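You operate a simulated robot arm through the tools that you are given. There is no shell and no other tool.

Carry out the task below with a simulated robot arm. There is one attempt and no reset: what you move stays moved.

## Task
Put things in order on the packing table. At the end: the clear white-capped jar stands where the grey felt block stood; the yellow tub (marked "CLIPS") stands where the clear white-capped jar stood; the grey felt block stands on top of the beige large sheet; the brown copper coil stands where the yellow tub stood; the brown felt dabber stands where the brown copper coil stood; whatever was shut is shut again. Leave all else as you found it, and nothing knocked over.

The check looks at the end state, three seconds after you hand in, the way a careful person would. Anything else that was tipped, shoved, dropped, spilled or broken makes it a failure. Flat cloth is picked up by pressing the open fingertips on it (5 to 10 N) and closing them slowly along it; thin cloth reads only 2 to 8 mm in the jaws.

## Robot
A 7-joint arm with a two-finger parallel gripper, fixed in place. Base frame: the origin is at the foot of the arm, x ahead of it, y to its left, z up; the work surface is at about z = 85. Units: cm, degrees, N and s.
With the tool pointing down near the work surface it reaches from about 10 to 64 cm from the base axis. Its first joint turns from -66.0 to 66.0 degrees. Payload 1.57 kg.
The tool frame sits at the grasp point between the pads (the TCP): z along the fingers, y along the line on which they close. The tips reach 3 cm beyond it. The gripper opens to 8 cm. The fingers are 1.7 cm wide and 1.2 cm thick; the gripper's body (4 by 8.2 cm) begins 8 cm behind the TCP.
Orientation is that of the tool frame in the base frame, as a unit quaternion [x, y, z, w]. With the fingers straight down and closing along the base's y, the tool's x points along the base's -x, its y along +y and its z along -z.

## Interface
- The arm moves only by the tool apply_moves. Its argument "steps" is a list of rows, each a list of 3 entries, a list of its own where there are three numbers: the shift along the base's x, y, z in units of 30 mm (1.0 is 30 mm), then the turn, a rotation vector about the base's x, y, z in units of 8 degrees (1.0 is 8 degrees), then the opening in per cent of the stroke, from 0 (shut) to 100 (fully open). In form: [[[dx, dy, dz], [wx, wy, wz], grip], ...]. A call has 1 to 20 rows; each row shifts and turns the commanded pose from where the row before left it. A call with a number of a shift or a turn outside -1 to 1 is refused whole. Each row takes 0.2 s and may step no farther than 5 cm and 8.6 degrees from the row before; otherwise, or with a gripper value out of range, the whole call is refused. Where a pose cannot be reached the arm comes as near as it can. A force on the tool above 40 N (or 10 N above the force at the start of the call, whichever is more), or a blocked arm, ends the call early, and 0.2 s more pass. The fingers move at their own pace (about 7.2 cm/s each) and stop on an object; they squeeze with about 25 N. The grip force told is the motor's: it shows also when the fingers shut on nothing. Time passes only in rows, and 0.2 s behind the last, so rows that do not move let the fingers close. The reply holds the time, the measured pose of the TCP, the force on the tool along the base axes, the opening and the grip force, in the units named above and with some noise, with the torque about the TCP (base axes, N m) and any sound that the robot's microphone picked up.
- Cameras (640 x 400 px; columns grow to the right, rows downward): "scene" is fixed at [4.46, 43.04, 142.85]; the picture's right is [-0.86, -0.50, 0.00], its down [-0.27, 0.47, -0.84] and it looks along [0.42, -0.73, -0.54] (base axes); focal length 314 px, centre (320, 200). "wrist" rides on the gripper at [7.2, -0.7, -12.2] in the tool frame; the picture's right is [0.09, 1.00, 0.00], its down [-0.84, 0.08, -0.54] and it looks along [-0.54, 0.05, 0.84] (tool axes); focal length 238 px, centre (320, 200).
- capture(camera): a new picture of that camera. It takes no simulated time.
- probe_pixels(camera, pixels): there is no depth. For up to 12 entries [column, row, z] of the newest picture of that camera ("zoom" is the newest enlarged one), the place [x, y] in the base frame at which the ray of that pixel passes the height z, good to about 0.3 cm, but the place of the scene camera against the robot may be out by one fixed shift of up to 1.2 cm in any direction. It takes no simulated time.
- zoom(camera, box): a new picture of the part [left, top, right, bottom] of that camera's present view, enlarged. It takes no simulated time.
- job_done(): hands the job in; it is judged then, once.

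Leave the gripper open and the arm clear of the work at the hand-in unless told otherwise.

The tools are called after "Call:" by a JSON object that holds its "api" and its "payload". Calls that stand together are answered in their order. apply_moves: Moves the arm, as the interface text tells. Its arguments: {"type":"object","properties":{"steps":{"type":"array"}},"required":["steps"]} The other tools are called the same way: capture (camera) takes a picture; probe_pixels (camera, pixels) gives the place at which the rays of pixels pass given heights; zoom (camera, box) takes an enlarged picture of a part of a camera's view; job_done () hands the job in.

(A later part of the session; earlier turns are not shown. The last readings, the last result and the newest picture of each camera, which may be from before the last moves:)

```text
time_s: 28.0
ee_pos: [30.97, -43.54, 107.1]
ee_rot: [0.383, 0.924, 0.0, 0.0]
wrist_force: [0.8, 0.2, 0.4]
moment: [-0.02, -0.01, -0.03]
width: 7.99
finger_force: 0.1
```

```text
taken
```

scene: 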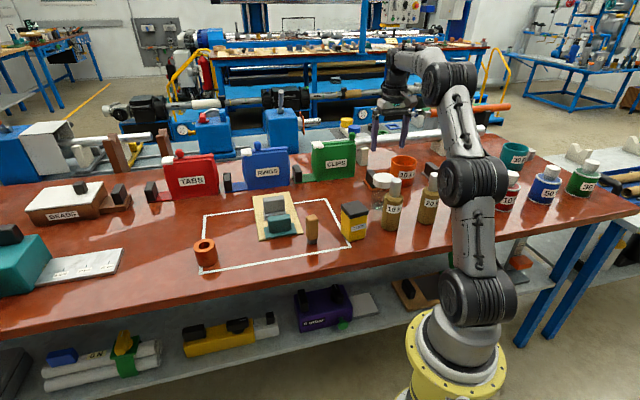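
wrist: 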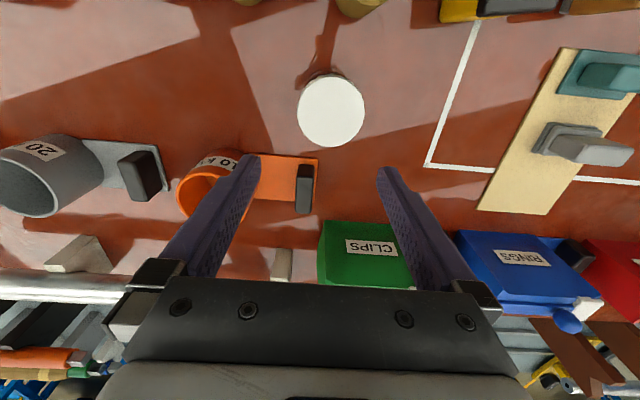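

The jar lid is at (331,108) in the wrist view. I'll zoom in and probe its edges at lid height.

Call:
{"api": "zoom", "payload": {"camera": "wrist", "box": [260, 30, 400, 160]}}

Call:
{"api": "zoom", "payload": {"camera": "scene", "box": [360, 160, 430, 240]}}

Call:
{"api": "probe_pixels", "payload": {"camera": "wrist", "pixels": [[331, 109, 93], [298, 110, 93], [364, 111, 93], [331, 74, 93], [331, 145, 93], [331, 109, 94], [297, 184, 85], [319, 157, 85], [306, 190, 88]]}}

Call:
{"api": "probe_pixels", "payload": {"camera": "scene", "pixels": [[384, 180.7, 93], [384, 180.7, 94], [395.5, 181, 95], [395.5, 181, 97], [395.5, 181, 99], [391.5, 228, 85]]}}

```text
3.08 times, centred on (330, 95) of wrist
```

zoom: 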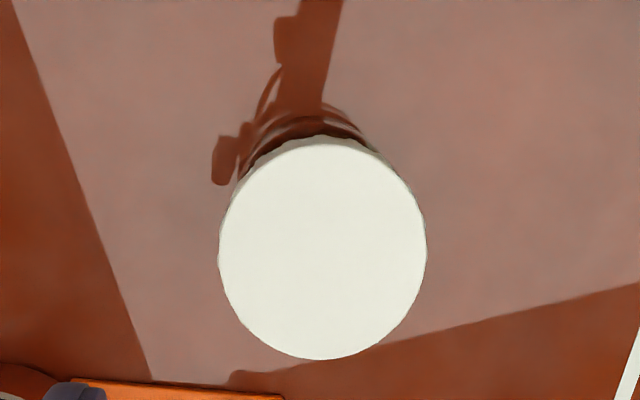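

```text
5.00 times, centred on (395, 200) of scene
```

zoom: 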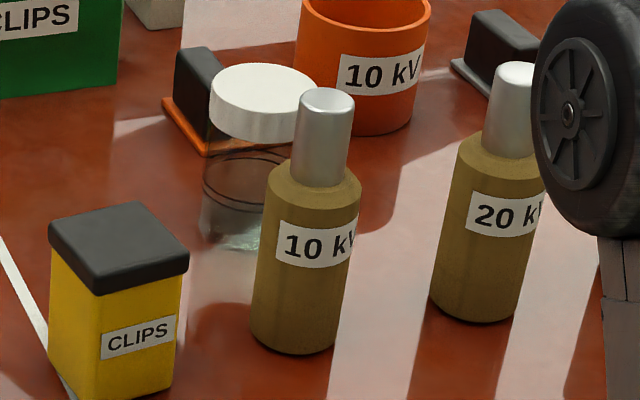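

```text
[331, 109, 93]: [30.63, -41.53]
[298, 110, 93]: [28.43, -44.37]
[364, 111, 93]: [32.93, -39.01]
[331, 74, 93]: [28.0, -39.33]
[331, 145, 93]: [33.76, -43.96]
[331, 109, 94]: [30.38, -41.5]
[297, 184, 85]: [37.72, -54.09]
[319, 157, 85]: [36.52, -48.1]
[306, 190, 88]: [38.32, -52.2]
```

```text
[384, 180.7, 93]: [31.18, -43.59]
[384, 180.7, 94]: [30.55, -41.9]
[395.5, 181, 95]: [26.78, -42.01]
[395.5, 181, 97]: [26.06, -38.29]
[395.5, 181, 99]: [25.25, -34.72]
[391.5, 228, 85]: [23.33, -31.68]
```

The lid is about 6.8 cm wide with its top at z 94, centred at (30.5,-41.6). The 10 kV bottle stands about 10 cm away on the camera side and is about 14 cm tall. I'll turn to yaw -90° so the camera mount stays clear of it, and centre over the jar.

Call:
{"api": "apply_moves", "payload": {"steps": [[[-0.03, 0.1, 0], [0, 0, -0.94], 100], [[-0.03, 0.1, 0], [0, 0, -0.94], 100], [[-0.03, 0.1, 0], [0, 0, -0.94], 100], [[-0.03, 0.12, 0], [0, 0, -0.94], 100], [[-0.03, 0.12, 0], [0, 0, -0.94], 100], [[0, 0.12, 0], [0, 0, -0.93], 100], [[0, 0, 0], [0, 0, 0], 100]]}}

Call:
{"api": "capture", "payload": {"camera": "wrist"}}

Call:
{"api": "zoom", "payload": {"camera": "wrist", "box": [230, 30, 410, 170]}}

```text
time_s: 29.6
ee_pos: [30.71, -41.57, 106.91]
ee_rot: [0.709, 0.706, 0.0, 0.0]
wrist_force: [0.3, 0.1, -1.1]
moment: [0.02, 0.05, 0.01]
width: 8.01
finger_force: 0.0
```

```text
taken
```

wrist: 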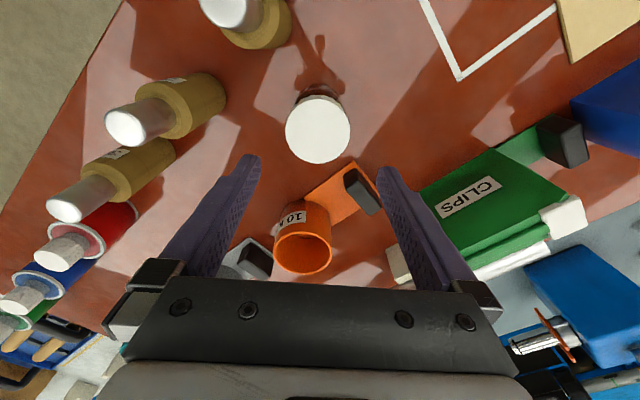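

```text
2.86 times, centred on (320, 100) of wrist
```

zoom: 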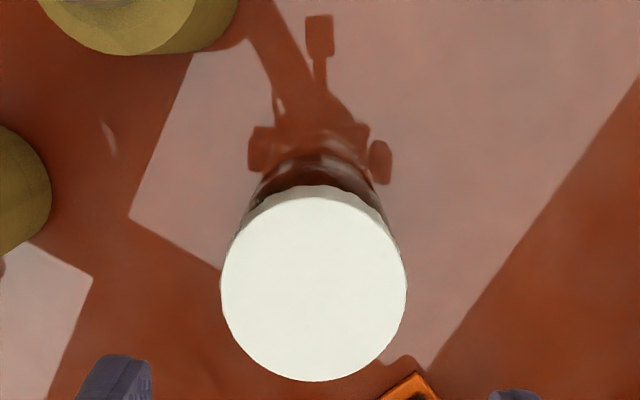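

Call:
{"api": "probe_pixels", "payload": {"camera": "wrist", "pixels": [[317.6, 129.7, 94], [317.6, 129.7, 93.5], [285.7, 128, 94], [350, 128, 94], [125, 126, 98], [212, 100, 88], [235, 10, 98], [277, 20, 88], [370, 190, 88]]}}

Call:
{"api": "zoom", "payload": {"camera": "scene", "box": [360, 120, 480, 240]}}

```text
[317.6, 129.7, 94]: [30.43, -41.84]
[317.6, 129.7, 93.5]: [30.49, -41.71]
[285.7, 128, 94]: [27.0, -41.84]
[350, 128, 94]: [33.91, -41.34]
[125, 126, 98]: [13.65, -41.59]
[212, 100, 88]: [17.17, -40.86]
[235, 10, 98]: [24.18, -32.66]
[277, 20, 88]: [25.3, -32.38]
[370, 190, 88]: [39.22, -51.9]
```

```text
3.33 times, centred on (420, 180) of scene
```

zoom: 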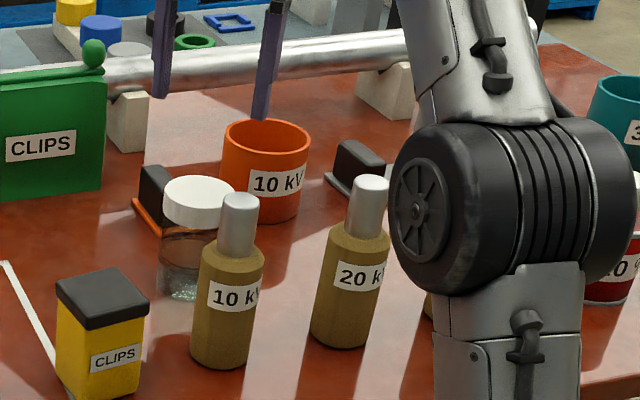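

Jar centre refined to (30.45,-41.75), lid 6.9 cm wide, and the bottles are clear of the finger path. I'll shift slightly, descend to z 98 (tips just above the lid), and check.

Call:
{"api": "apply_moves", "payload": {"steps": [[[-0.04, -0.03, -0.8], [0, 0, 0], 100], [[-0.04, -0.03, -0.8], [0, 0, 0], 100], [[0, 0, -0.7], [0, 0, 0], 100], [[0, 0, -0.6], [0, 0, 0], 100], [[0, 0, 0], [0, 0, 0], 100]]}}

Call:
{"api": "capture", "payload": {"camera": "wrist"}}

Call:
{"api": "zoom", "payload": {"camera": "scene", "box": [350, 140, 430, 240]}}

```text
time_s: 30.8
ee_pos: [30.47, -41.91, 98.29]
ee_rot: [0.708, 0.706, 0.0, -0.001]
wrist_force: [-0.2, -0.2, 0.5]
moment: [0.02, -0.02, 0.02]
width: 8.02
finger_force: 0.1
```

```text
taken
```

wrist: 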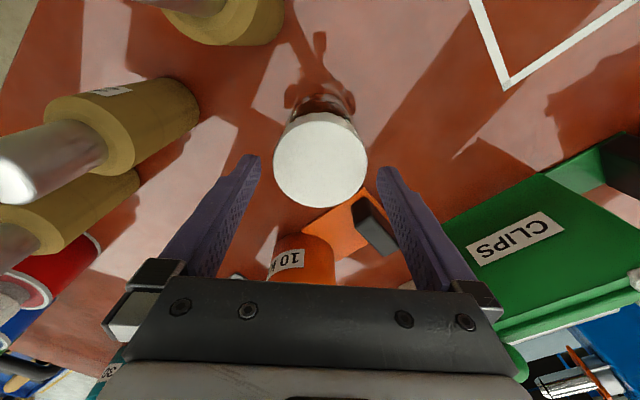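

```text
4.00 times, centred on (390, 190) of scene
```

zoom: 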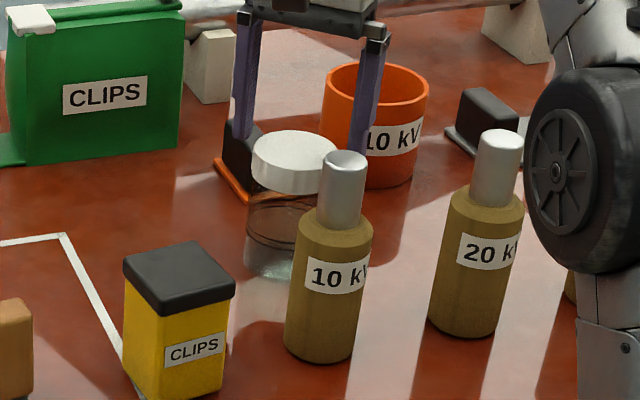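

Centred (lid columns 274–367, middle 320.5). I'll descend to TCP z about 89.6 in moderate steps.

Call:
{"api": "apply_moves", "payload": {"steps": [[[0, 0.02, -0.4], [0, 0, 0], 100], [[0, 0.02, -0.4], [0, 0, 0], 100], [[0, 0, -0.5], [0, 0, 0], 100], [[0, 0, -0.5], [0, 0, 0], 100], [[0, 0, -0.5], [0, 0, 0], 100], [[0, 0, -0.4], [0, 0, 0], 100], [[0, 0, -0.2], [0, 0, 0], 100], [[0, 0, 0], [0, 0, 0], 100]]}}

Call:
{"api": "capture", "payload": {"camera": "wrist"}}

Call:
{"api": "zoom", "payload": {"camera": "scene", "box": [350, 140, 430, 240]}}

```text
time_s: 32.6
ee_pos: [30.41, -41.63, 89.57]
ee_rot: [0.709, 0.706, 0.001, 0.0]
wrist_force: [0.5, 1.2, -0.8]
moment: [0.0, -0.01, -0.01]
width: 8.01
finger_force: 0.1
```

```text
taken
```

wrist: 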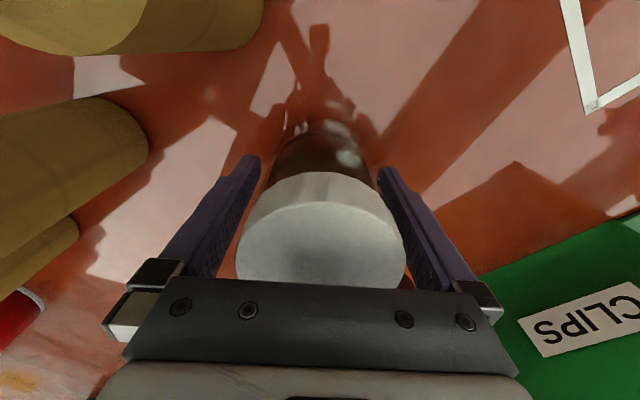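

```text
4.00 times, centred on (390, 190) of scene
```

zoom: 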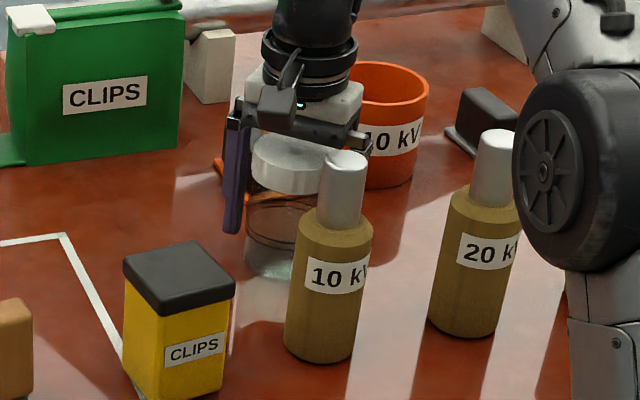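

The jar is between the fingers and the palm is clear of the lid. Closing.

Call:
{"api": "apply_moves", "payload": {"steps": [[[0, 0, 0], [0, 0, 0], 88], [[0, 0, 0], [0, 0, 0], 80], [[0, 0, 0], [0, 0, 0], 60], [[0, 0, 0], [0, 0, 0], 60], [[0, 0, 0], [0, 0, 0], 60]]}}

Call:
{"api": "capture", "payload": {"camera": "wrist"}}

Call:
{"api": "zoom", "payload": {"camera": "scene", "box": [350, 160, 410, 220]}}

```text
time_s: 33.8
ee_pos: [30.51, -41.74, 89.53]
ee_rot: [0.709, 0.705, 0.0, 0.0]
wrist_force: [-0.1, -0.7, 0.1]
moment: [-0.01, 0.0, 0.01]
width: 6.47
finger_force: 25.6
```

```text
taken
```

wrist: 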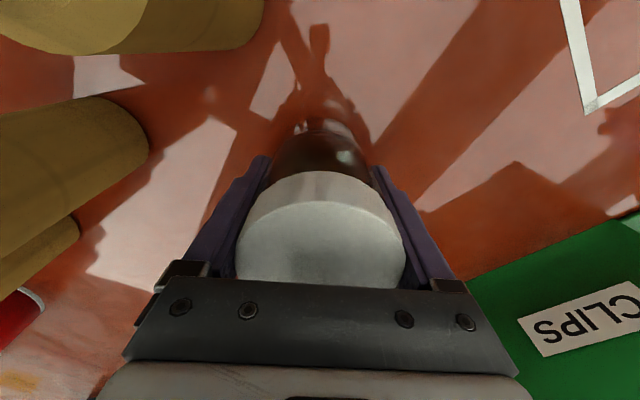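

```text
6.67 times, centred on (380, 190) of scene
```

zoom: 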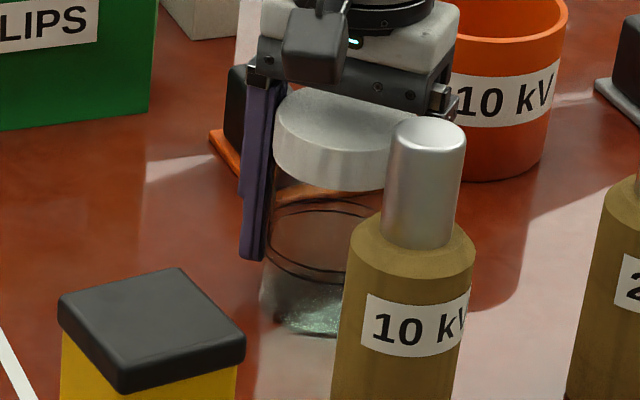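

Gripped at 6.47 cm; the jar's spot is (30.5,-41.7). I'll lift slowly and check.

Call:
{"api": "apply_moves", "payload": {"steps": [[[0, 0, 0.08], [0, 0, 0], 60], [[0, 0, 0.15], [0, 0, 0], 60], [[0, 0, 0.2], [0, 0, 0], 60], [[0, 0, 0.2], [0, 0, 0], 60], [[0, 0, 0], [0, 0, 0], 60]]}}

Call:
{"api": "capture", "payload": {"camera": "wrist"}}

Call:
{"api": "zoom", "payload": {"camera": "scene", "box": [350, 160, 410, 220]}}

```text
time_s: 35.0
ee_pos: [30.39, -41.55, 91.62]
ee_rot: [0.709, 0.706, 0.0, 0.0]
wrist_force: [0.5, 0.0, -0.2]
moment: [-0.01, -0.01, 0.02]
width: 6.45
finger_force: 25.0
```

```text
taken
```

wrist: 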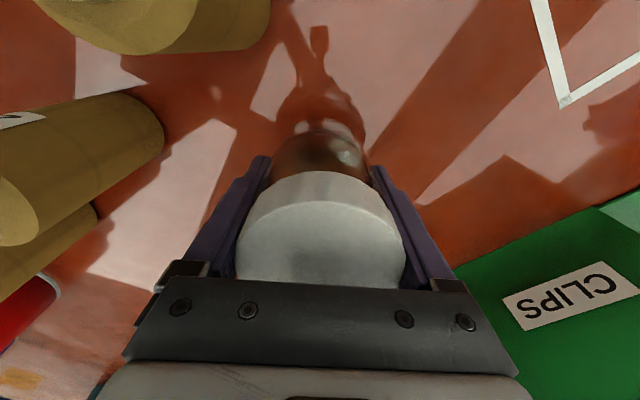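

```text
6.67 times, centred on (380, 190) of scene
```

zoom: 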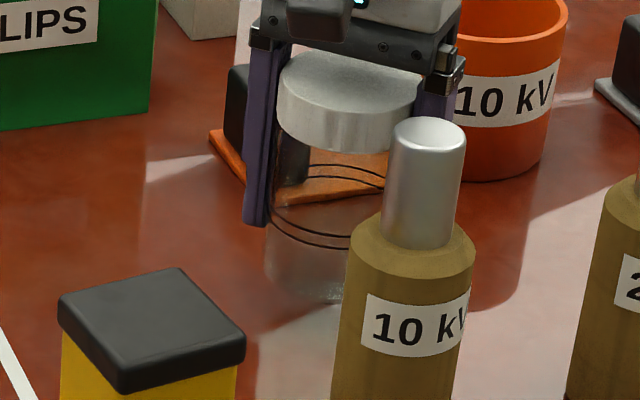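

The whole jar lifted with the lid on, no slip. I'll raise 1 cm more and carry it slowly along +x to (44.9,-41.7).

Call:
{"api": "apply_moves", "payload": {"steps": [[[0, 0, 0.2], [0, 0, 0], 60], [[0, 0, 0.15], [0, 0, 0], 60], [[0.2, 0, 0], [0, 0, 0], 60], [[0.4, 0, 0], [0, 0, 0], 60], [[0.48, 0, 0], [0, 0, 0], 60], [[0.48, 0, 0], [0, 0, 0], 60], [[0.48, 0, 0], [0, 0, 0], 60], [[0.48, 0, 0], [0, 0, 0], 60], [[0.48, 0, 0], [0, 0, 0], 60], [[0.48, 0, 0], [0, 0, 0], 60], [[0.48, 0, 0], [0, 0, 0], 60], [[0.4, 0, 0], [0, 0, 0], 60], [[0.3, -0.05, 0], [0, 0, 0], 60], [[0.15, 0, 0], [0, 0, 0], 60], [[0, 0, 0], [0, 0, 0], 60]]}}

Call:
{"api": "capture", "payload": {"camera": "wrist"}}

Call:
{"api": "zoom", "payload": {"camera": "scene", "box": [300, 140, 400, 240]}}

```text
time_s: 38.2
ee_pos: [44.83, -41.77, 92.68]
ee_rot: [0.708, 0.706, 0.0, 0.0]
wrist_force: [-0.8, -0.1, -1.4]
moment: [0.04, -0.01, -0.02]
width: 6.44
finger_force: 25.1
```

```text
taken
```

wrist: 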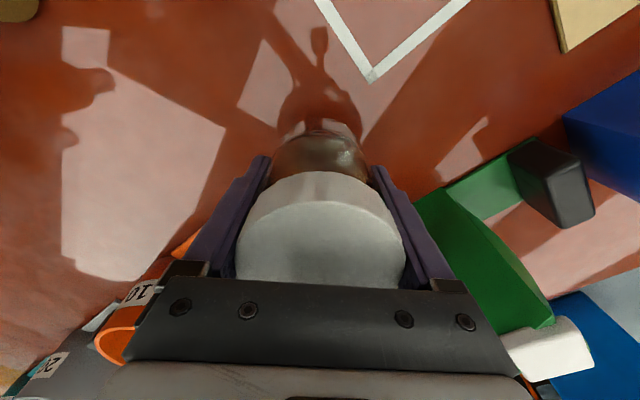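

```text
4.00 times, centred on (350, 190) of scene
```

zoom: 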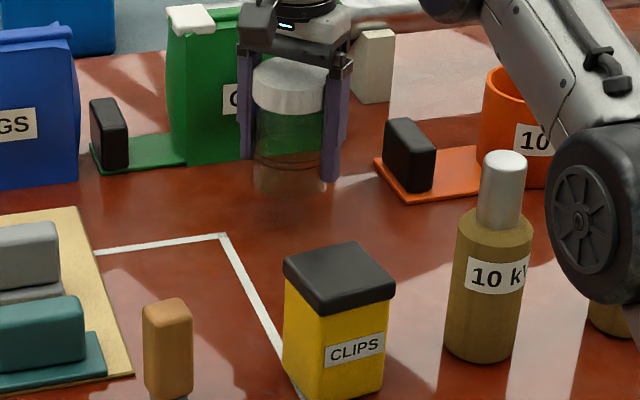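

Over the target spot. I'll lower 2.9 cm, then use small steps while watching the force.

Call:
{"api": "apply_moves", "payload": {"steps": [[[0, 0, -0.25], [0, 0, 0], 60], [[0, 0, -0.35], [0, 0, 0], 60], [[0, 0, -0.25], [0, 0, 0], 60], [[0, 0, -0.1], [0, 0, 0], 60], [[0, 0, 0], [0, 0, 0], 60]]}}

Call:
{"api": "apply_moves", "payload": {"steps": [[[0, 0, -0.05], [0, 0, 0], 60], [[0, 0, 0], [0, 0, 0], 60]]}}

```text
time_s: 39.4
ee_pos: [44.84, -41.84, 89.79]
ee_rot: [0.708, 0.706, 0.0, 0.001]
wrist_force: [0.1, 0.0, -0.9]
moment: [0.02, 0.0, 0.02]
width: 6.45
finger_force: 25.0
```

```text
time_s: 40.0
ee_pos: [45.0, -41.93, 89.63]
ee_rot: [0.708, 0.706, 0.001, -0.001]
wrist_force: [-0.7, 0.1, 0.3]
moment: [0.03, 0.07, 0.07]
width: 6.46
finger_force: 25.0
```

Call:
{"api": "apply_moves", "payload": {"steps": [[[0, 0, -0.04], [0, 0, 0], 60], [[0, 0, 0], [0, 0, 0], 60]]}}

```text
time_s: 40.6
ee_pos: [44.92, -41.85, 89.55]
ee_rot: [0.708, 0.706, 0.0, 0.001]
wrist_force: [1.6, 2.2, 6.9]
moment: [0.15, 0.09, -0.07]
width: 6.46
finger_force: 24.8
```

The jar touched down (6.9 N upward at z 89.55). I'll release and rise straight up.

Call:
{"api": "apply_moves", "payload": {"steps": [[[0, 0, 0.01], [0, 0, 0], 85], [[0, 0, 0], [0, 0, 0], 100], [[0, 0, 0], [0, 0, 0], 100], [[0, 0, 0.2], [0, 0, 0], 100], [[0, 0, 0.5], [0, 0, 0], 100], [[0, 0, 0.8], [0, 0, 0], 100], [[0, 0, 0.8], [0, 0, 0], 100], [[0, 0, 0.8], [0, 0, 0], 100], [[-0.3, 0.3, 0.6], [0, 0, 0], 100], [[-0.3, 0.3, 0.5], [0, 0, 0], 100]]}}

Call:
{"api": "capture", "payload": {"camera": "wrist"}}

Call:
{"api": "capture", "payload": {"camera": "scene"}}

Call:
{"api": "zoom", "payload": {"camera": "scene", "box": [300, 140, 400, 240]}}

```text
time_s: 42.8
ee_pos: [42.99, -40.05, 102.06]
ee_rot: [0.708, 0.706, 0.0, 0.0]
wrist_force: [-0.5, -1.0, -0.7]
moment: [-0.04, -0.01, 0.01]
width: 8.0
finger_force: 0.0
```

```text
taken
```

wrist: 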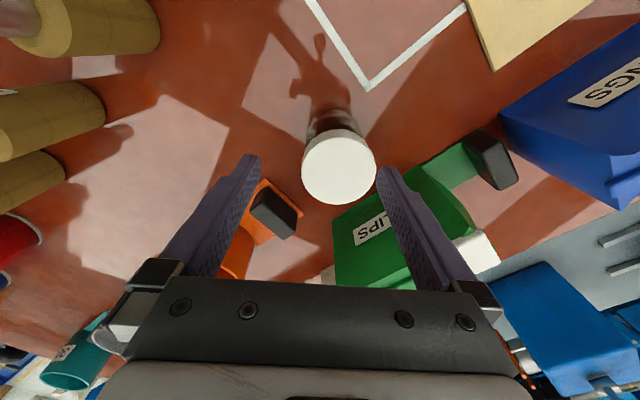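

```text
taken
```

scene: 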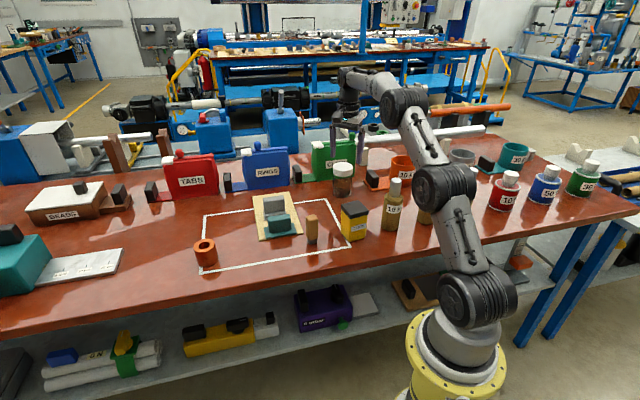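

```text
4.00 times, centred on (350, 190) of scene
```

zoom: 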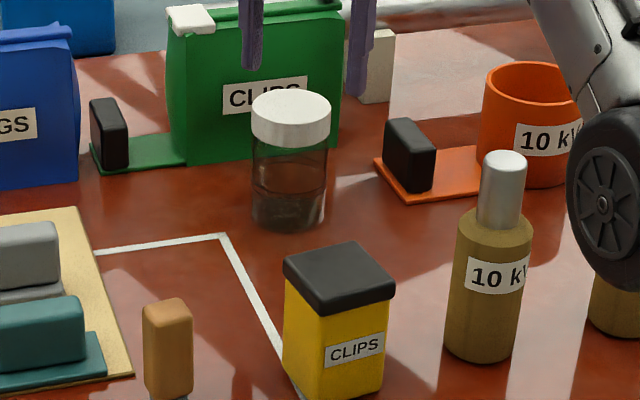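

The jar stands upright on the grey block's old spot. Now the yellow tub: I'll go above (32,-23) at about z 106 and turn to yaw -135°, which keeps the camera clear of the bottle both here and at the jar's old spot.

Call:
{"api": "apply_moves", "payload": {"steps": [[[-0.5, 0.8, 0.6], [0, 0, 0], 100], [[-0.53, 0.81, 0.6], [0, 0, -0.94], 100], [[-0.53, 0.81, 0.1], [0, 0, -0.94], 100], [[-0.53, 0.81, 0], [0, 0, -0.94], 100], [[-0.53, 0.81, 0], [0, 0, -0.94], 100], [[-0.53, 0.81, 0], [0, 0, -0.94], 100], [[-0.53, 0.81, 0], [0, 0, -0.93], 100], [[0, 0, 0], [0, 0, 0], 100]]}}

Call:
{"api": "capture", "payload": {"camera": "wrist"}}

Call:
{"api": "zoom", "payload": {"camera": "wrist", "box": [220, 40, 420, 180]}}

Call:
{"api": "capture", "payload": {"camera": "scene"}}

```text
time_s: 44.6
ee_pos: [31.98, -22.9, 106.09]
ee_rot: [0.925, 0.38, 0.001, 0.0]
wrist_force: [-0.1, -0.5, 0.6]
moment: [0.01, 0.03, 0.01]
width: 8.01
finger_force: 0.0
```

```text
taken
```

wrist: 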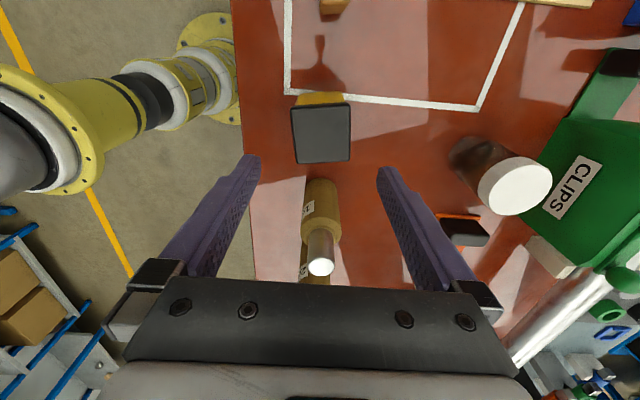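

```text
2.86 times, centred on (320, 110) of wrist
```

zoom: 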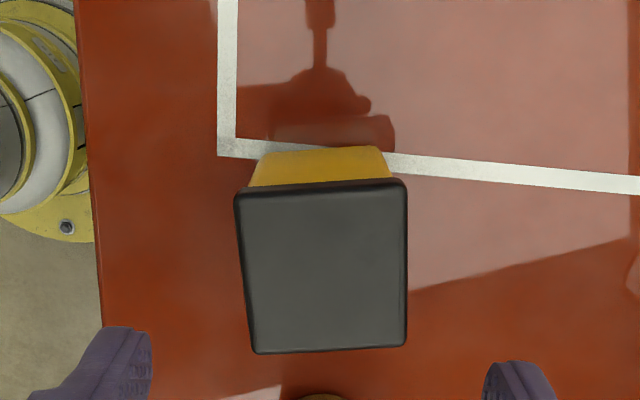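

```text
taken
```

scene: 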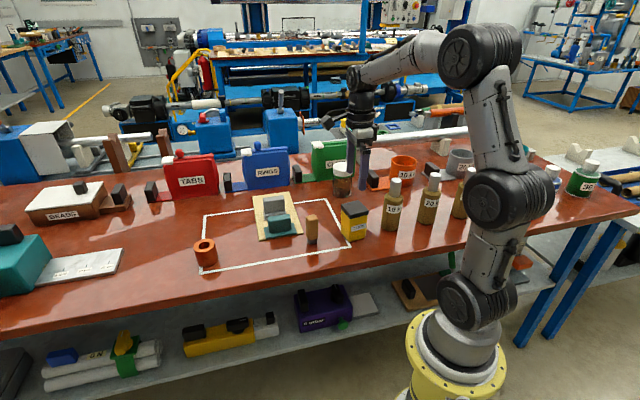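

The arm reaches this yaw. I'll probe the tub lid's corners at heights 93.5 and 94.

Call:
{"api": "probe_pixels", "payload": {"camera": "wrist", "pixels": [[290.6, 107.2, 93.5], [350.1, 103.7, 93.5], [350.4, 160.7, 93.5], [296.9, 163.5, 93.5], [322, 133, 93.5], [322, 133, 94.5], [305, 93, 85], [343, 92, 85], [325, 240, 93], [320, 267, 99]]}}

Call:
{"api": "zoom", "payload": {"camera": "scene", "box": [320, 190, 390, 250]}}

```text
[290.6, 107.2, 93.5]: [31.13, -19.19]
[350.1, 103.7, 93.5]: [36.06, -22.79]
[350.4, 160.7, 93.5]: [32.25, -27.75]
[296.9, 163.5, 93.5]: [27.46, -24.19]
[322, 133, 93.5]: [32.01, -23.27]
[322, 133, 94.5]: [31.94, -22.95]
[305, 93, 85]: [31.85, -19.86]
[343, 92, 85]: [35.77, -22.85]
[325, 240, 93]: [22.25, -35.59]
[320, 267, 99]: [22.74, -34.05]
```

```text
6.67 times, centred on (355, 220) of scene
```

zoom: 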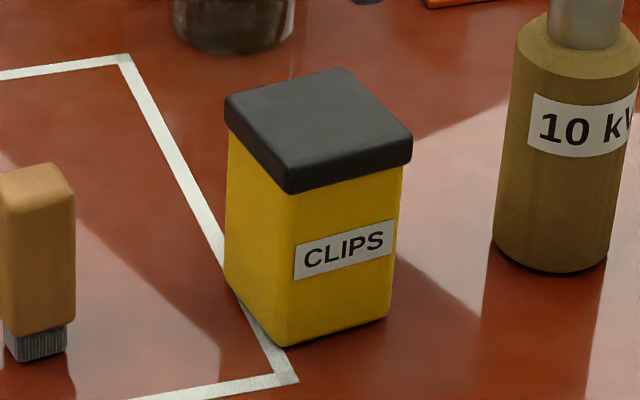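

The tub lid is about 6.1 cm square, centred at (31.75,-23.45), with its axis at -36.5°. I'll turn +8.8°, centre on it and descend to z 97.5.

Call:
{"api": "apply_moves", "payload": {"steps": [[[-0.04, -0.09, -0.6], [0, 0, 0.55], 100], [[-0.04, -0.09, -0.8], [0, 0, 0.55], 100], [[0, 0, -0.8], [0, 0, 0], 100], [[0, 0, -0.65], [0, 0, 0], 100], [[0, 0, 0], [0, 0, 0], 100]]}}

Call:
{"api": "capture", "payload": {"camera": "wrist"}}

Call:
{"api": "zoom", "payload": {"camera": "wrist", "box": [230, 80, 410, 220]}}

```text
time_s: 45.8
ee_pos: [31.57, -23.67, 97.59]
ee_rot: [0.893, 0.451, 0.0, 0.0]
wrist_force: [-0.3, -0.7, -0.1]
moment: [0.01, 0.02, 0.02]
width: 7.98
finger_force: 0.1
```

```text
taken
```

wrist: 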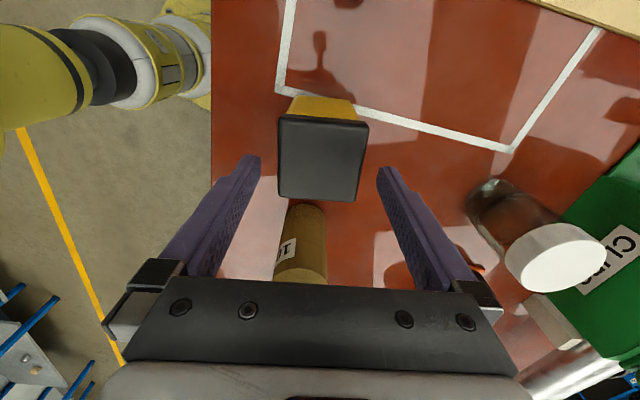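

```text
2.86 times, centred on (320, 150) of wrist
```

zoom: 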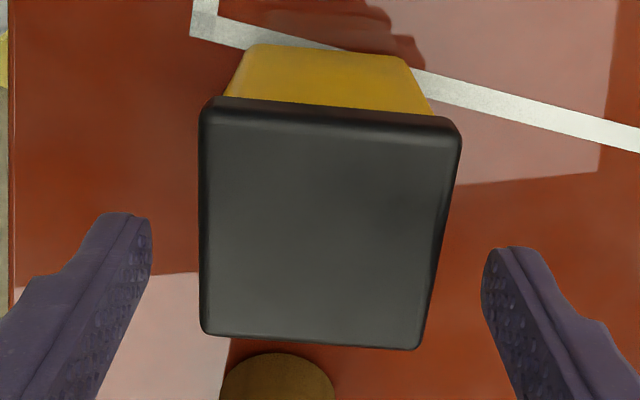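

Alignment and centring look right. I'll descend to TCP z about 88.8.

Call:
{"api": "apply_moves", "payload": {"steps": [[[0.02, 0.02, -0.5], [0, 0, 0], 100], [[0.02, 0.02, -0.5], [0, 0, 0], 100], [[0, 0, -0.5], [0, 0, 0], 100], [[0, 0, -0.5], [0, 0, 0], 100], [[0, 0, -0.5], [0, 0, 0], 100], [[0, 0, -0.3], [0, 0, 0], 100], [[0, 0, -0.13], [0, 0, 0], 100], [[0, 0, 0], [0, 0, 0], 100]]}}

Call:
{"api": "capture", "payload": {"camera": "wrist"}}

Call:
{"api": "zoom", "payload": {"camera": "scene", "box": [310, 170, 410, 260]}}

```text
time_s: 47.6
ee_pos: [31.93, -23.52, 88.72]
ee_rot: [0.892, 0.451, 0.001, 0.0]
wrist_force: [0.1, -0.3, 0.2]
moment: [-0.01, 0.0, 0.02]
width: 8.0
finger_force: 0.1
```

```text
taken
```

wrist: 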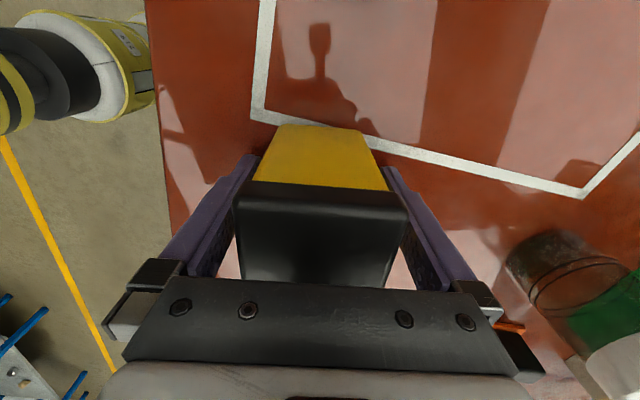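

```text
4.44 times, centred on (360, 215) of scene
```

zoom: 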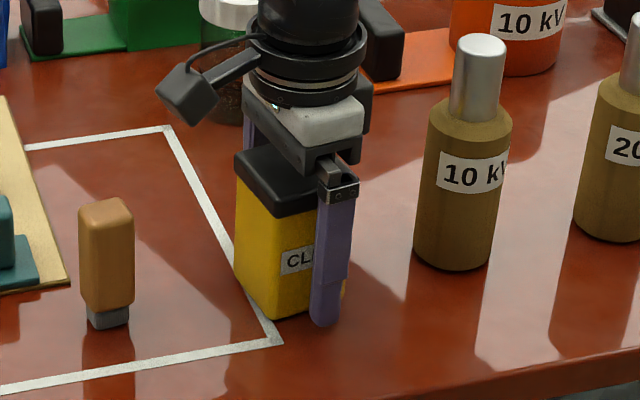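

Fingers are on both sides of the tub. Closing slowly.

Call:
{"api": "apply_moves", "payload": {"steps": [[[0, 0, 0], [0, 0, 0], 85], [[0, 0, 0], [0, 0, 0], 75], [[0, 0, 0], [0, 0, 0], 65], [[0, 0, 0], [0, 0, 0], 50], [[0, 0, 0], [0, 0, 0], 50]]}}

Call:
{"api": "apply_moves", "payload": {"steps": [[[0, 0, 0.08], [0, 0, 0], 50], [[0, 0, 0.15], [0, 0, 0], 50], [[0, 0, 0.2], [0, 0, 0], 50], [[0, 0, 0.2], [0, 0, 0], 50], [[0, 0, 0], [0, 0, 0], 50]]}}

Call:
{"api": "capture", "payload": {"camera": "wrist"}}

Call:
{"api": "zoom", "payload": {"camera": "scene", "box": [310, 170, 410, 260]}}

```text
time_s: 48.8
ee_pos: [31.9, -23.5, 88.63]
ee_rot: [0.893, 0.451, 0.0, -0.001]
wrist_force: [0.1, -0.1, 0.0]
moment: [-0.03, 0.01, 0.0]
width: 5.59
finger_force: 25.2
```

```text
time_s: 50.0
ee_pos: [31.78, -23.45, 90.55]
ee_rot: [0.893, 0.451, 0.001, 0.0]
wrist_force: [0.0, 0.7, -0.7]
moment: [0.01, 0.0, -0.03]
width: 5.58
finger_force: 24.9
```

```text
taken
```

wrist: 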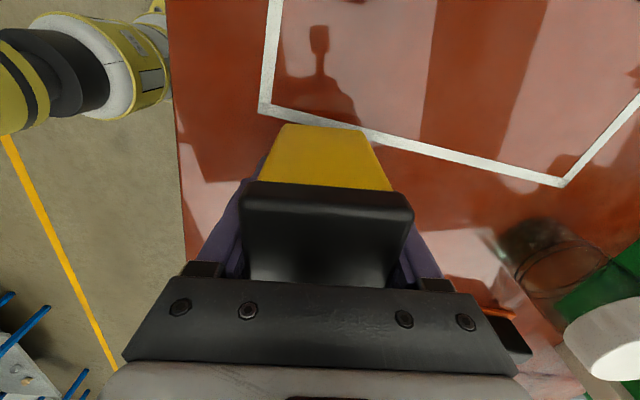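

```text
4.44 times, centred on (360, 215) of scene
```

zoom: 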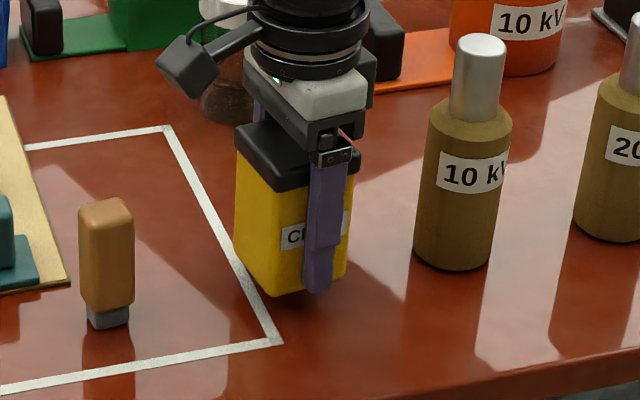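

Lifted cleanly at 5.58 cm; the tub's spot is (31.8,-23.5). I'll raise a bit more and carry it on a path bulging to x=35 to avoid the 10 kV bottle, ending at (30.5,-41.7).

Call:
{"api": "apply_moves", "payload": {"steps": [[[0, 0, 0.2], [0, 0, 0], 50], [[0, 0, 0.2], [0, 0, 0], 50], [[0.08, -0.2, 0], [0, 0, 0], 50], [[0.153, -0.431, 0], [0, 0, 0], 50], [[0.153, -0.431, 0], [0, 0, 0], 50], [[0.153, -0.431, 0], [0, 0, 0], 50], [[0.153, -0.431, 0], [0, 0, 0], 50], [[0.153, -0.431, 0], [0, 0, 0], 50], [[0.153, -0.431, 0], [0, 0, 0], 50], [[0.07, -0.231, 0], [0, 0, 0], 50], [[-0.1, -0.431, 0], [0, 0, 0], 50], [[-0.214, -0.438, 0], [0, 0, 0], 50], [[-0.214, -0.438, 0], [0, 0, 0], 50], [[-0.214, -0.438, 0], [0, 0, 0], 50], [[-0.214, -0.438, 0], [0, 0, 0], 50], [[-0.214, -0.438, 0], [0, 0, 0], 50], [[-0.214, -0.32, 0], [0, 0, 0], 50], [[-0.1, -0.13, 0], [0, 0, 0], 50], [[0, 0, 0], [0, 0, 0], 50]]}}

Call:
{"api": "capture", "payload": {"camera": "wrist"}}

Call:
{"api": "zoom", "payload": {"camera": "scene", "box": [310, 150, 430, 250]}}

```text
time_s: 54.0
ee_pos: [30.78, -41.81, 91.63]
ee_rot: [0.893, 0.451, 0.001, 0.0]
wrist_force: [0.2, 0.0, -1.7]
moment: [0.0, 0.01, 0.02]
width: 5.57
finger_force: 24.9
```

```text
taken
```

wrist: 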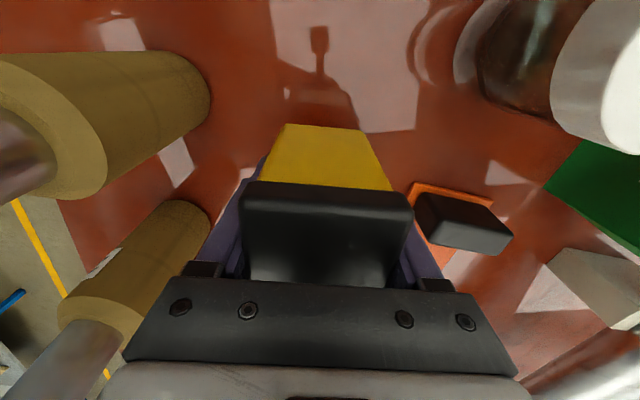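

```text
4.00 times, centred on (370, 200) of scene
```

zoom: 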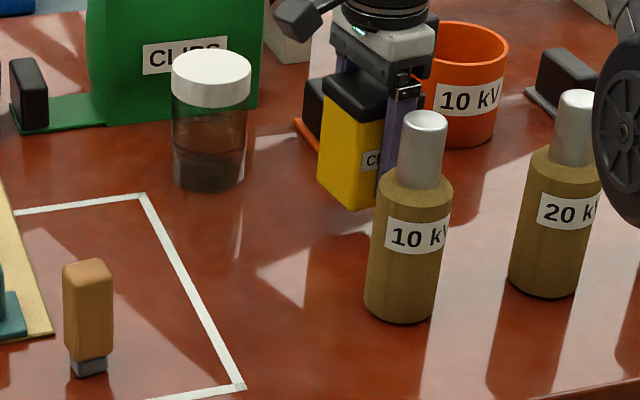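

The tub is over the jar's old spot with clearance all around. I'll lower 2.7 cm, then small steps.

Call:
{"api": "apply_moves", "payload": {"steps": [[[-0.05, 0.02, -0.25], [0, 0, 0], 50], [[0, 0, -0.35], [0, 0, 0], 50], [[0, 0, -0.2], [0, 0, 0], 50], [[0, 0, -0.1], [0, 0, 0], 50], [[0, 0, 0], [0, 0, 0], 50]]}}

Call:
{"api": "apply_moves", "payload": {"steps": [[[0, 0, -0.05], [0, 0, 0], 50], [[0, 0, 0], [0, 0, 0], 50]]}}

Call:
{"api": "apply_moves", "payload": {"steps": [[[0, 0, -0.05], [0, 0, 0], 50], [[0, 0, 0], [0, 0, 0], 50]]}}

```text
time_s: 55.2
ee_pos: [30.43, -41.67, 89.02]
ee_rot: [0.893, 0.451, 0.0, 0.0]
wrist_force: [0.3, 0.0, -0.9]
moment: [-0.05, 0.03, -0.01]
width: 5.55
finger_force: 25.2
```

```text
time_s: 55.8
ee_pos: [30.39, -41.64, 88.87]
ee_rot: [0.893, 0.451, 0.0, 0.0]
wrist_force: [-0.4, 0.2, -1.0]
moment: [0.0, -0.02, -0.03]
width: 5.59
finger_force: 24.6
```

```text
time_s: 56.4
ee_pos: [30.42, -41.53, 88.8]
ee_rot: [0.893, 0.451, 0.001, 0.0]
wrist_force: [1.1, -0.7, -1.0]
moment: [0.0, -0.01, -0.04]
width: 5.57
finger_force: 24.3
```

Call:
{"api": "apply_moves", "payload": {"steps": [[[0, 0, -0.04], [0, 0, 0], 50], [[0, 0, 0], [0, 0, 0], 50]]}}

Call:
{"api": "apply_moves", "payload": {"steps": [[[0, 0, -0.03], [0, 0, 0], 50], [[0, 0, 0], [0, 0, 0], 50]]}}

```text
time_s: 57.0
ee_pos: [30.51, -41.64, 88.68]
ee_rot: [0.893, 0.451, 0.0, 0.0]
wrist_force: [0.5, 0.6, 1.5]
moment: [0.11, 0.07, 0.0]
width: 5.58
finger_force: 25.7
```

```text
time_s: 57.6
ee_pos: [30.48, -41.59, 88.64]
ee_rot: [0.893, 0.451, 0.001, 0.001]
wrist_force: [0.1, 4.1, 11.5]
moment: [0.4, 0.31, -0.07]
width: 5.59
finger_force: 24.8
```

Touchdown (11.5 N). I'll ease off, release, and rise straight up.

Call:
{"api": "apply_moves", "payload": {"steps": [[[0, 0, 0.025], [0, 0, 0], 50], [[0, 0, 0], [0, 0, 0], 80], [[0, 0, 0], [0, 0, 0], 100], [[0, 0, 0], [0, 0, 0], 100], [[0, 0, 0.2], [0, 0, 0], 100], [[0, 0, 0.6], [0, 0, 0], 100], [[0, 0, 0.9], [0, 0, 0], 100], [[0, 0, 0.9], [0, 0, 0], 100], [[0, 0, 0.9], [0, 0, 0], 100], [[0, 0, 0.9], [0, 0, 0], 100], [[0, 0, 0.9], [0, 0, 0], 100], [[0, 0, 0.8], [0, 0, 0], 100]]}}

Call:
{"api": "capture", "payload": {"camera": "wrist"}}

Call:
{"api": "capture", "payload": {"camera": "scene"}}

Call:
{"api": "zoom", "payload": {"camera": "scene", "box": [310, 150, 430, 250]}}

```text
time_s: 60.2
ee_pos: [30.44, -41.71, 106.99]
ee_rot: [0.893, 0.451, 0.0, 0.0]
wrist_force: [-0.4, 0.5, -0.1]
moment: [-0.03, 0.03, -0.03]
width: 7.98
finger_force: 0.1
```

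```text
taken
```

wrist: 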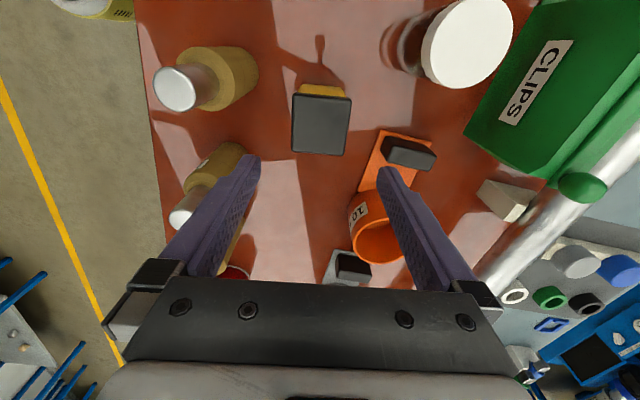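

```text
taken
```

scene: 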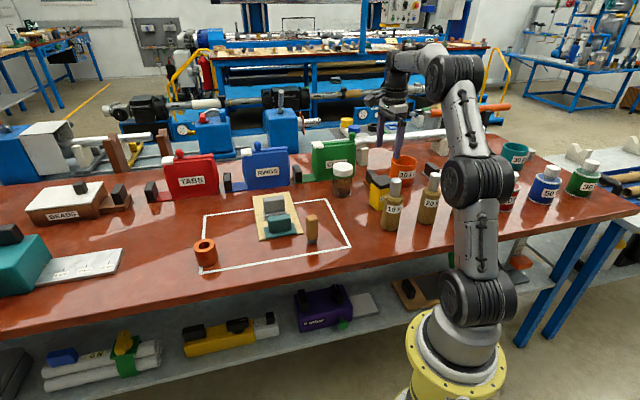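

```text
4.00 times, centred on (370, 200) of scene
```

zoom: 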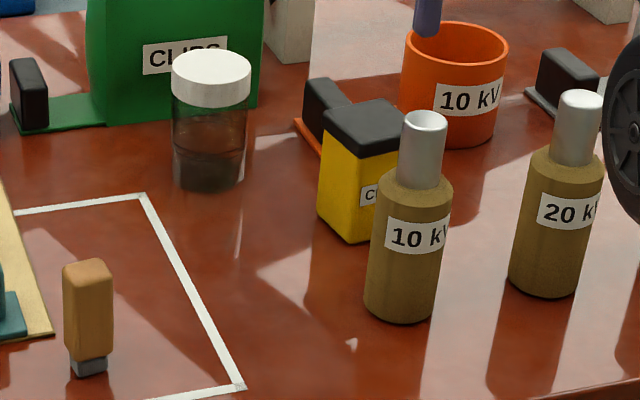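

The tub is standing on the jar's old spot. Next is the copper coil near (60,5). I'll fly high to (55,3) while turning yaw from -126° to -45°.

Call:
{"api": "apply_moves", "payload": {"steps": [[[0.547, 0.99, 0], [0, 0, 0.93], 100], [[0.547, 0.99, 0], [0, 0, 0.93], 100], [[0.547, 0.99, 0], [0, 0, 0.93], 100], [[0.547, 0.99, 0], [0, 0, 0.93], 100], [[0.547, 0.99, 0], [0, 0, 0.93], 100], [[0.547, 0.99, 0], [0, 0, 0.93], 100], [[0.547, 0.99, 0], [0, 0, 0.93], 100], [[0.547, 0.99, 0], [0, 0, 0.93], 100], [[0.547, 0.99, 0], [0, 0, 0.93], 100], [[0.547, 0.99, 0], [0, 0, 0.93], 100], [[0.547, 0.99, 0], [0, 0, 0.93], 100], [[0.547, 0.99, 0], [0, 0, 0], 100], [[0.547, 0.99, 0], [0, 0, 0], 100], [[0.547, 0.99, 0], [0, 0, 0], 100], [[0.547, 0.99, -0.3], [0, 0, 0], 100], [[0, 0, -0.5], [0, 0, 0], 100], [[0, 0, 0], [0, 0, 0], 100]]}}

Call:
{"api": "capture", "payload": {"camera": "wrist"}}

Call:
{"api": "capture", "payload": {"camera": "scene"}}

```text
time_s: 63.8
ee_pos: [55.17, 3.05, 104.46]
ee_rot: [0.379, 0.925, 0.0, 0.0]
wrist_force: [0.2, -0.3, 0.1]
moment: [-0.02, -0.02, 0.0]
width: 8.01
finger_force: 0.1
```

```text
taken
```

wrist: 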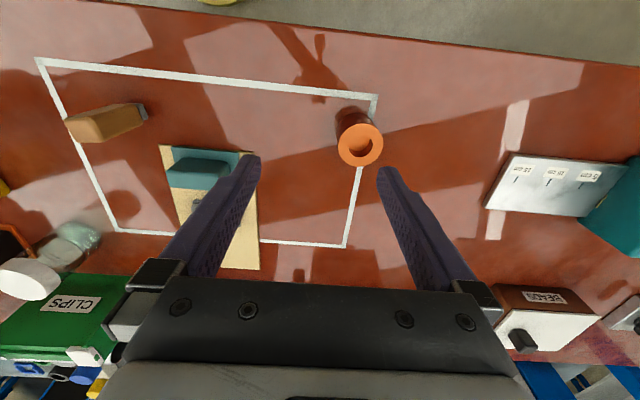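

```text
taken
```

scene: 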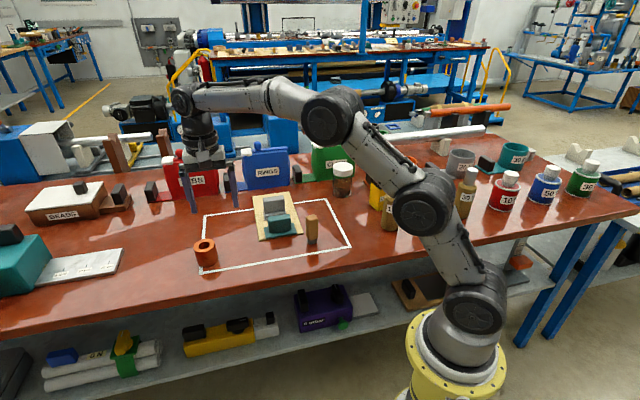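

The coil is at (360,140) in the wrist view. I'll zoom in and probe its top rim and base.

Call:
{"api": "zoom", "payload": {"camera": "wrist", "box": [300, 80, 420, 190]}}

Call:
{"api": "zoom", "payload": {"camera": "scene", "box": [170, 210, 240, 290]}}

Call:
{"api": "probe_pixels", "payload": {"camera": "wrist", "pixels": [[360, 145, 90], [337, 145, 90], [383, 145, 90], [360, 145, 91], [360, 124, 90], [360, 167, 90], [352, 110, 85]]}}

Call:
{"api": "probe_pixels", "payload": {"camera": "scene", "pixels": [[205, 245, 90], [205, 245, 91], [206, 270, 85], [195, 260, 85], [217, 260, 85]]}}

```text
3.64 times, centred on (360, 135) of wrist
```

zoom: 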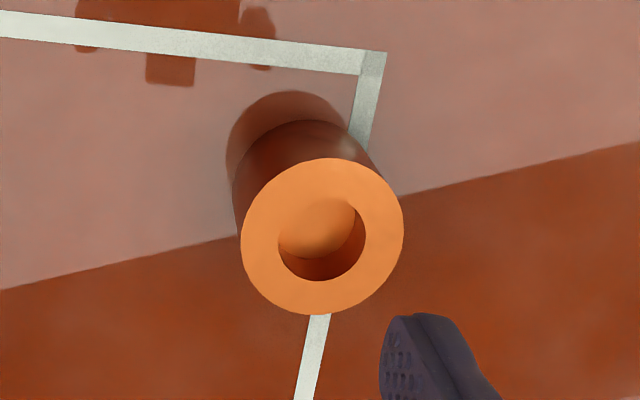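

```text
5.00 times, centred on (205, 250) of scene
```

zoom: 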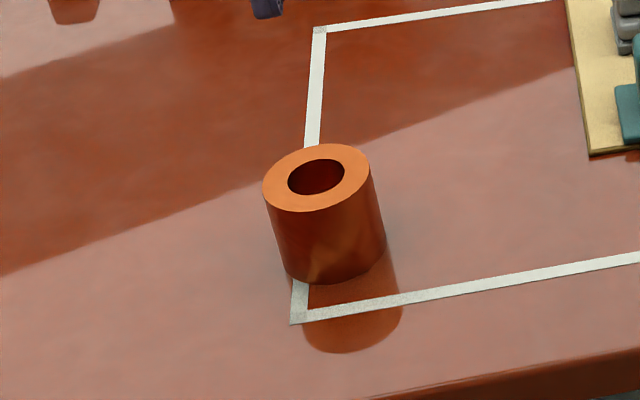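

```text
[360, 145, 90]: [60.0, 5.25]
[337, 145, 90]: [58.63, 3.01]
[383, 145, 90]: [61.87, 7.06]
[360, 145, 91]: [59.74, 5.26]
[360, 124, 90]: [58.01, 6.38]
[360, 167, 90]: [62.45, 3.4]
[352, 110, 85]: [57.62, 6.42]
```

```text
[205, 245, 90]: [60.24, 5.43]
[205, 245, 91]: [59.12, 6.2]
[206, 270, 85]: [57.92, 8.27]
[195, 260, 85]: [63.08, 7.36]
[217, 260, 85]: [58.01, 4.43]
```

The coil is about 5.2 cm across, top at z 90, centred at (60.0,5.3). I'll descend to z 95 while shifting over it, then check.

Call:
{"api": "apply_moves", "payload": {"steps": [[[0.2, 0.1, -0.7], [0, 0, 0], 100], [[0.4, 0.2, -0.8], [0, 0, 0], 100], [[0.5, 0.2, -0.8], [0, 0, 0], 100], [[0.5, 0.25, -0.8], [0, 0, 0], 100], [[0, 0, 0], [0, 0, 0], 100]]}}

Call:
{"api": "capture", "payload": {"camera": "wrist"}}

```text
time_s: 65.0
ee_pos: [59.91, 5.05, 95.07]
ee_rot: [0.379, 0.925, 0.001, 0.0]
wrist_force: [0.1, -0.3, -0.1]
moment: [0.0, 0.01, 0.0]
width: 8.05
finger_force: 0.1
```

```text
taken
```

wrist: 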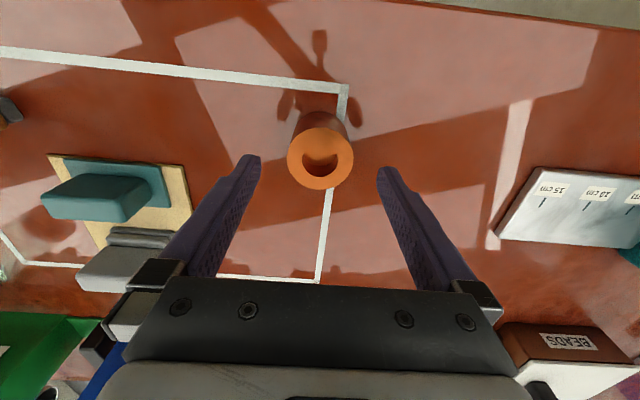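

The coil is centred between the fingers. I'll descend to z 88.6 and close.

Call:
{"api": "apply_moves", "payload": {"steps": [[[0, 0, -0.5], [0, 0, 0], 100], [[0, 0, -0.6], [0, 0, 0], 100], [[0, 0, -0.6], [0, 0, 0], 100], [[0, 0, -0.45], [0, 0, 0], 100], [[0, 0, 0], [0, 0, 0], 100], [[0, 0, 0], [0, 0, 0], 80], [[0, 0, 0], [0, 0, 0], 65], [[0, 0, 0], [0, 0, 0], 45], [[0, 0, 0], [0, 0, 0], 45]]}}

Call:
{"api": "capture", "payload": {"camera": "wrist"}}

```text
time_s: 67.0
ee_pos: [59.78, 5.16, 88.8]
ee_rot: [0.38, 0.925, 0.0, 0.0]
wrist_force: [-0.3, -0.6, -1.1]
moment: [0.06, 0.05, 0.02]
width: 5.1
finger_force: 25.2
```

```text
taken
```

wrist: 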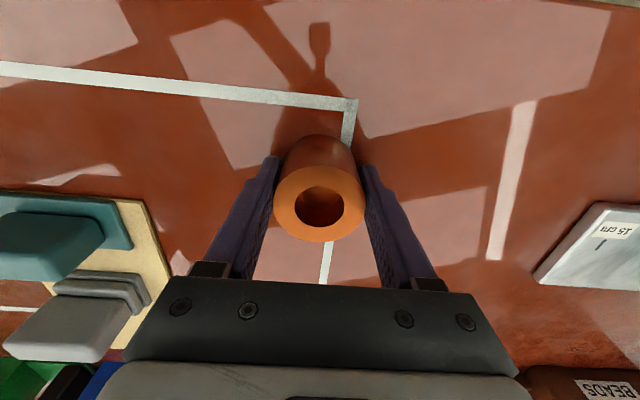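

Held at 5.10 cm; the coil's spot is (59.85,5.15). Slow lift.

Call:
{"api": "apply_moves", "payload": {"steps": [[[0, 0, 0.08], [0, 0, 0], 45], [[0, 0, 0.15], [0, 0, 0], 45], [[0, 0, 0.2], [0, 0, 0], 45], [[0, 0, 0.2], [0, 0, 0], 45], [[0, 0, 0], [0, 0, 0], 45]]}}

Call:
{"api": "capture", "payload": {"camera": "wrist"}}

Call:
{"api": "zoom", "payload": {"camera": "scene", "box": [170, 200, 260, 290]}}

```text
time_s: 68.2
ee_pos: [59.88, 5.23, 90.54]
ee_rot: [0.379, 0.926, 0.0, 0.0]
wrist_force: [0.4, 0.8, -2.1]
moment: [-0.01, 0.03, -0.02]
width: 5.1
finger_force: 24.7
```

```text
taken
```

wrist: 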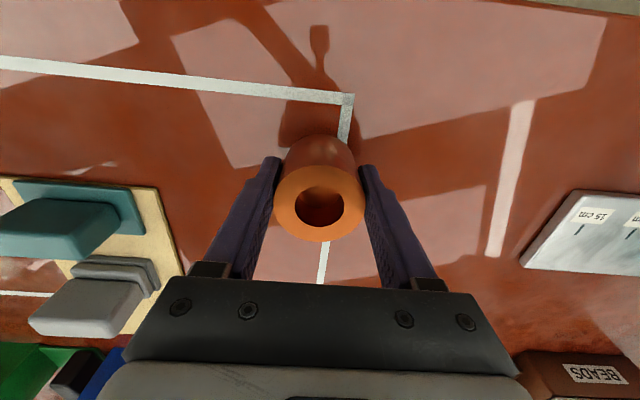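

```text
4.44 times, centred on (215, 245) of scene
```

zoom: 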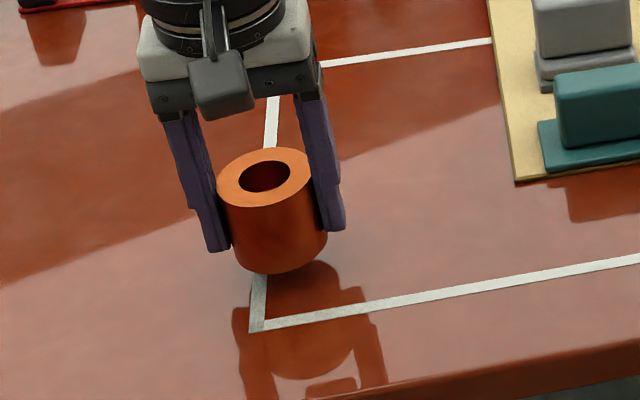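

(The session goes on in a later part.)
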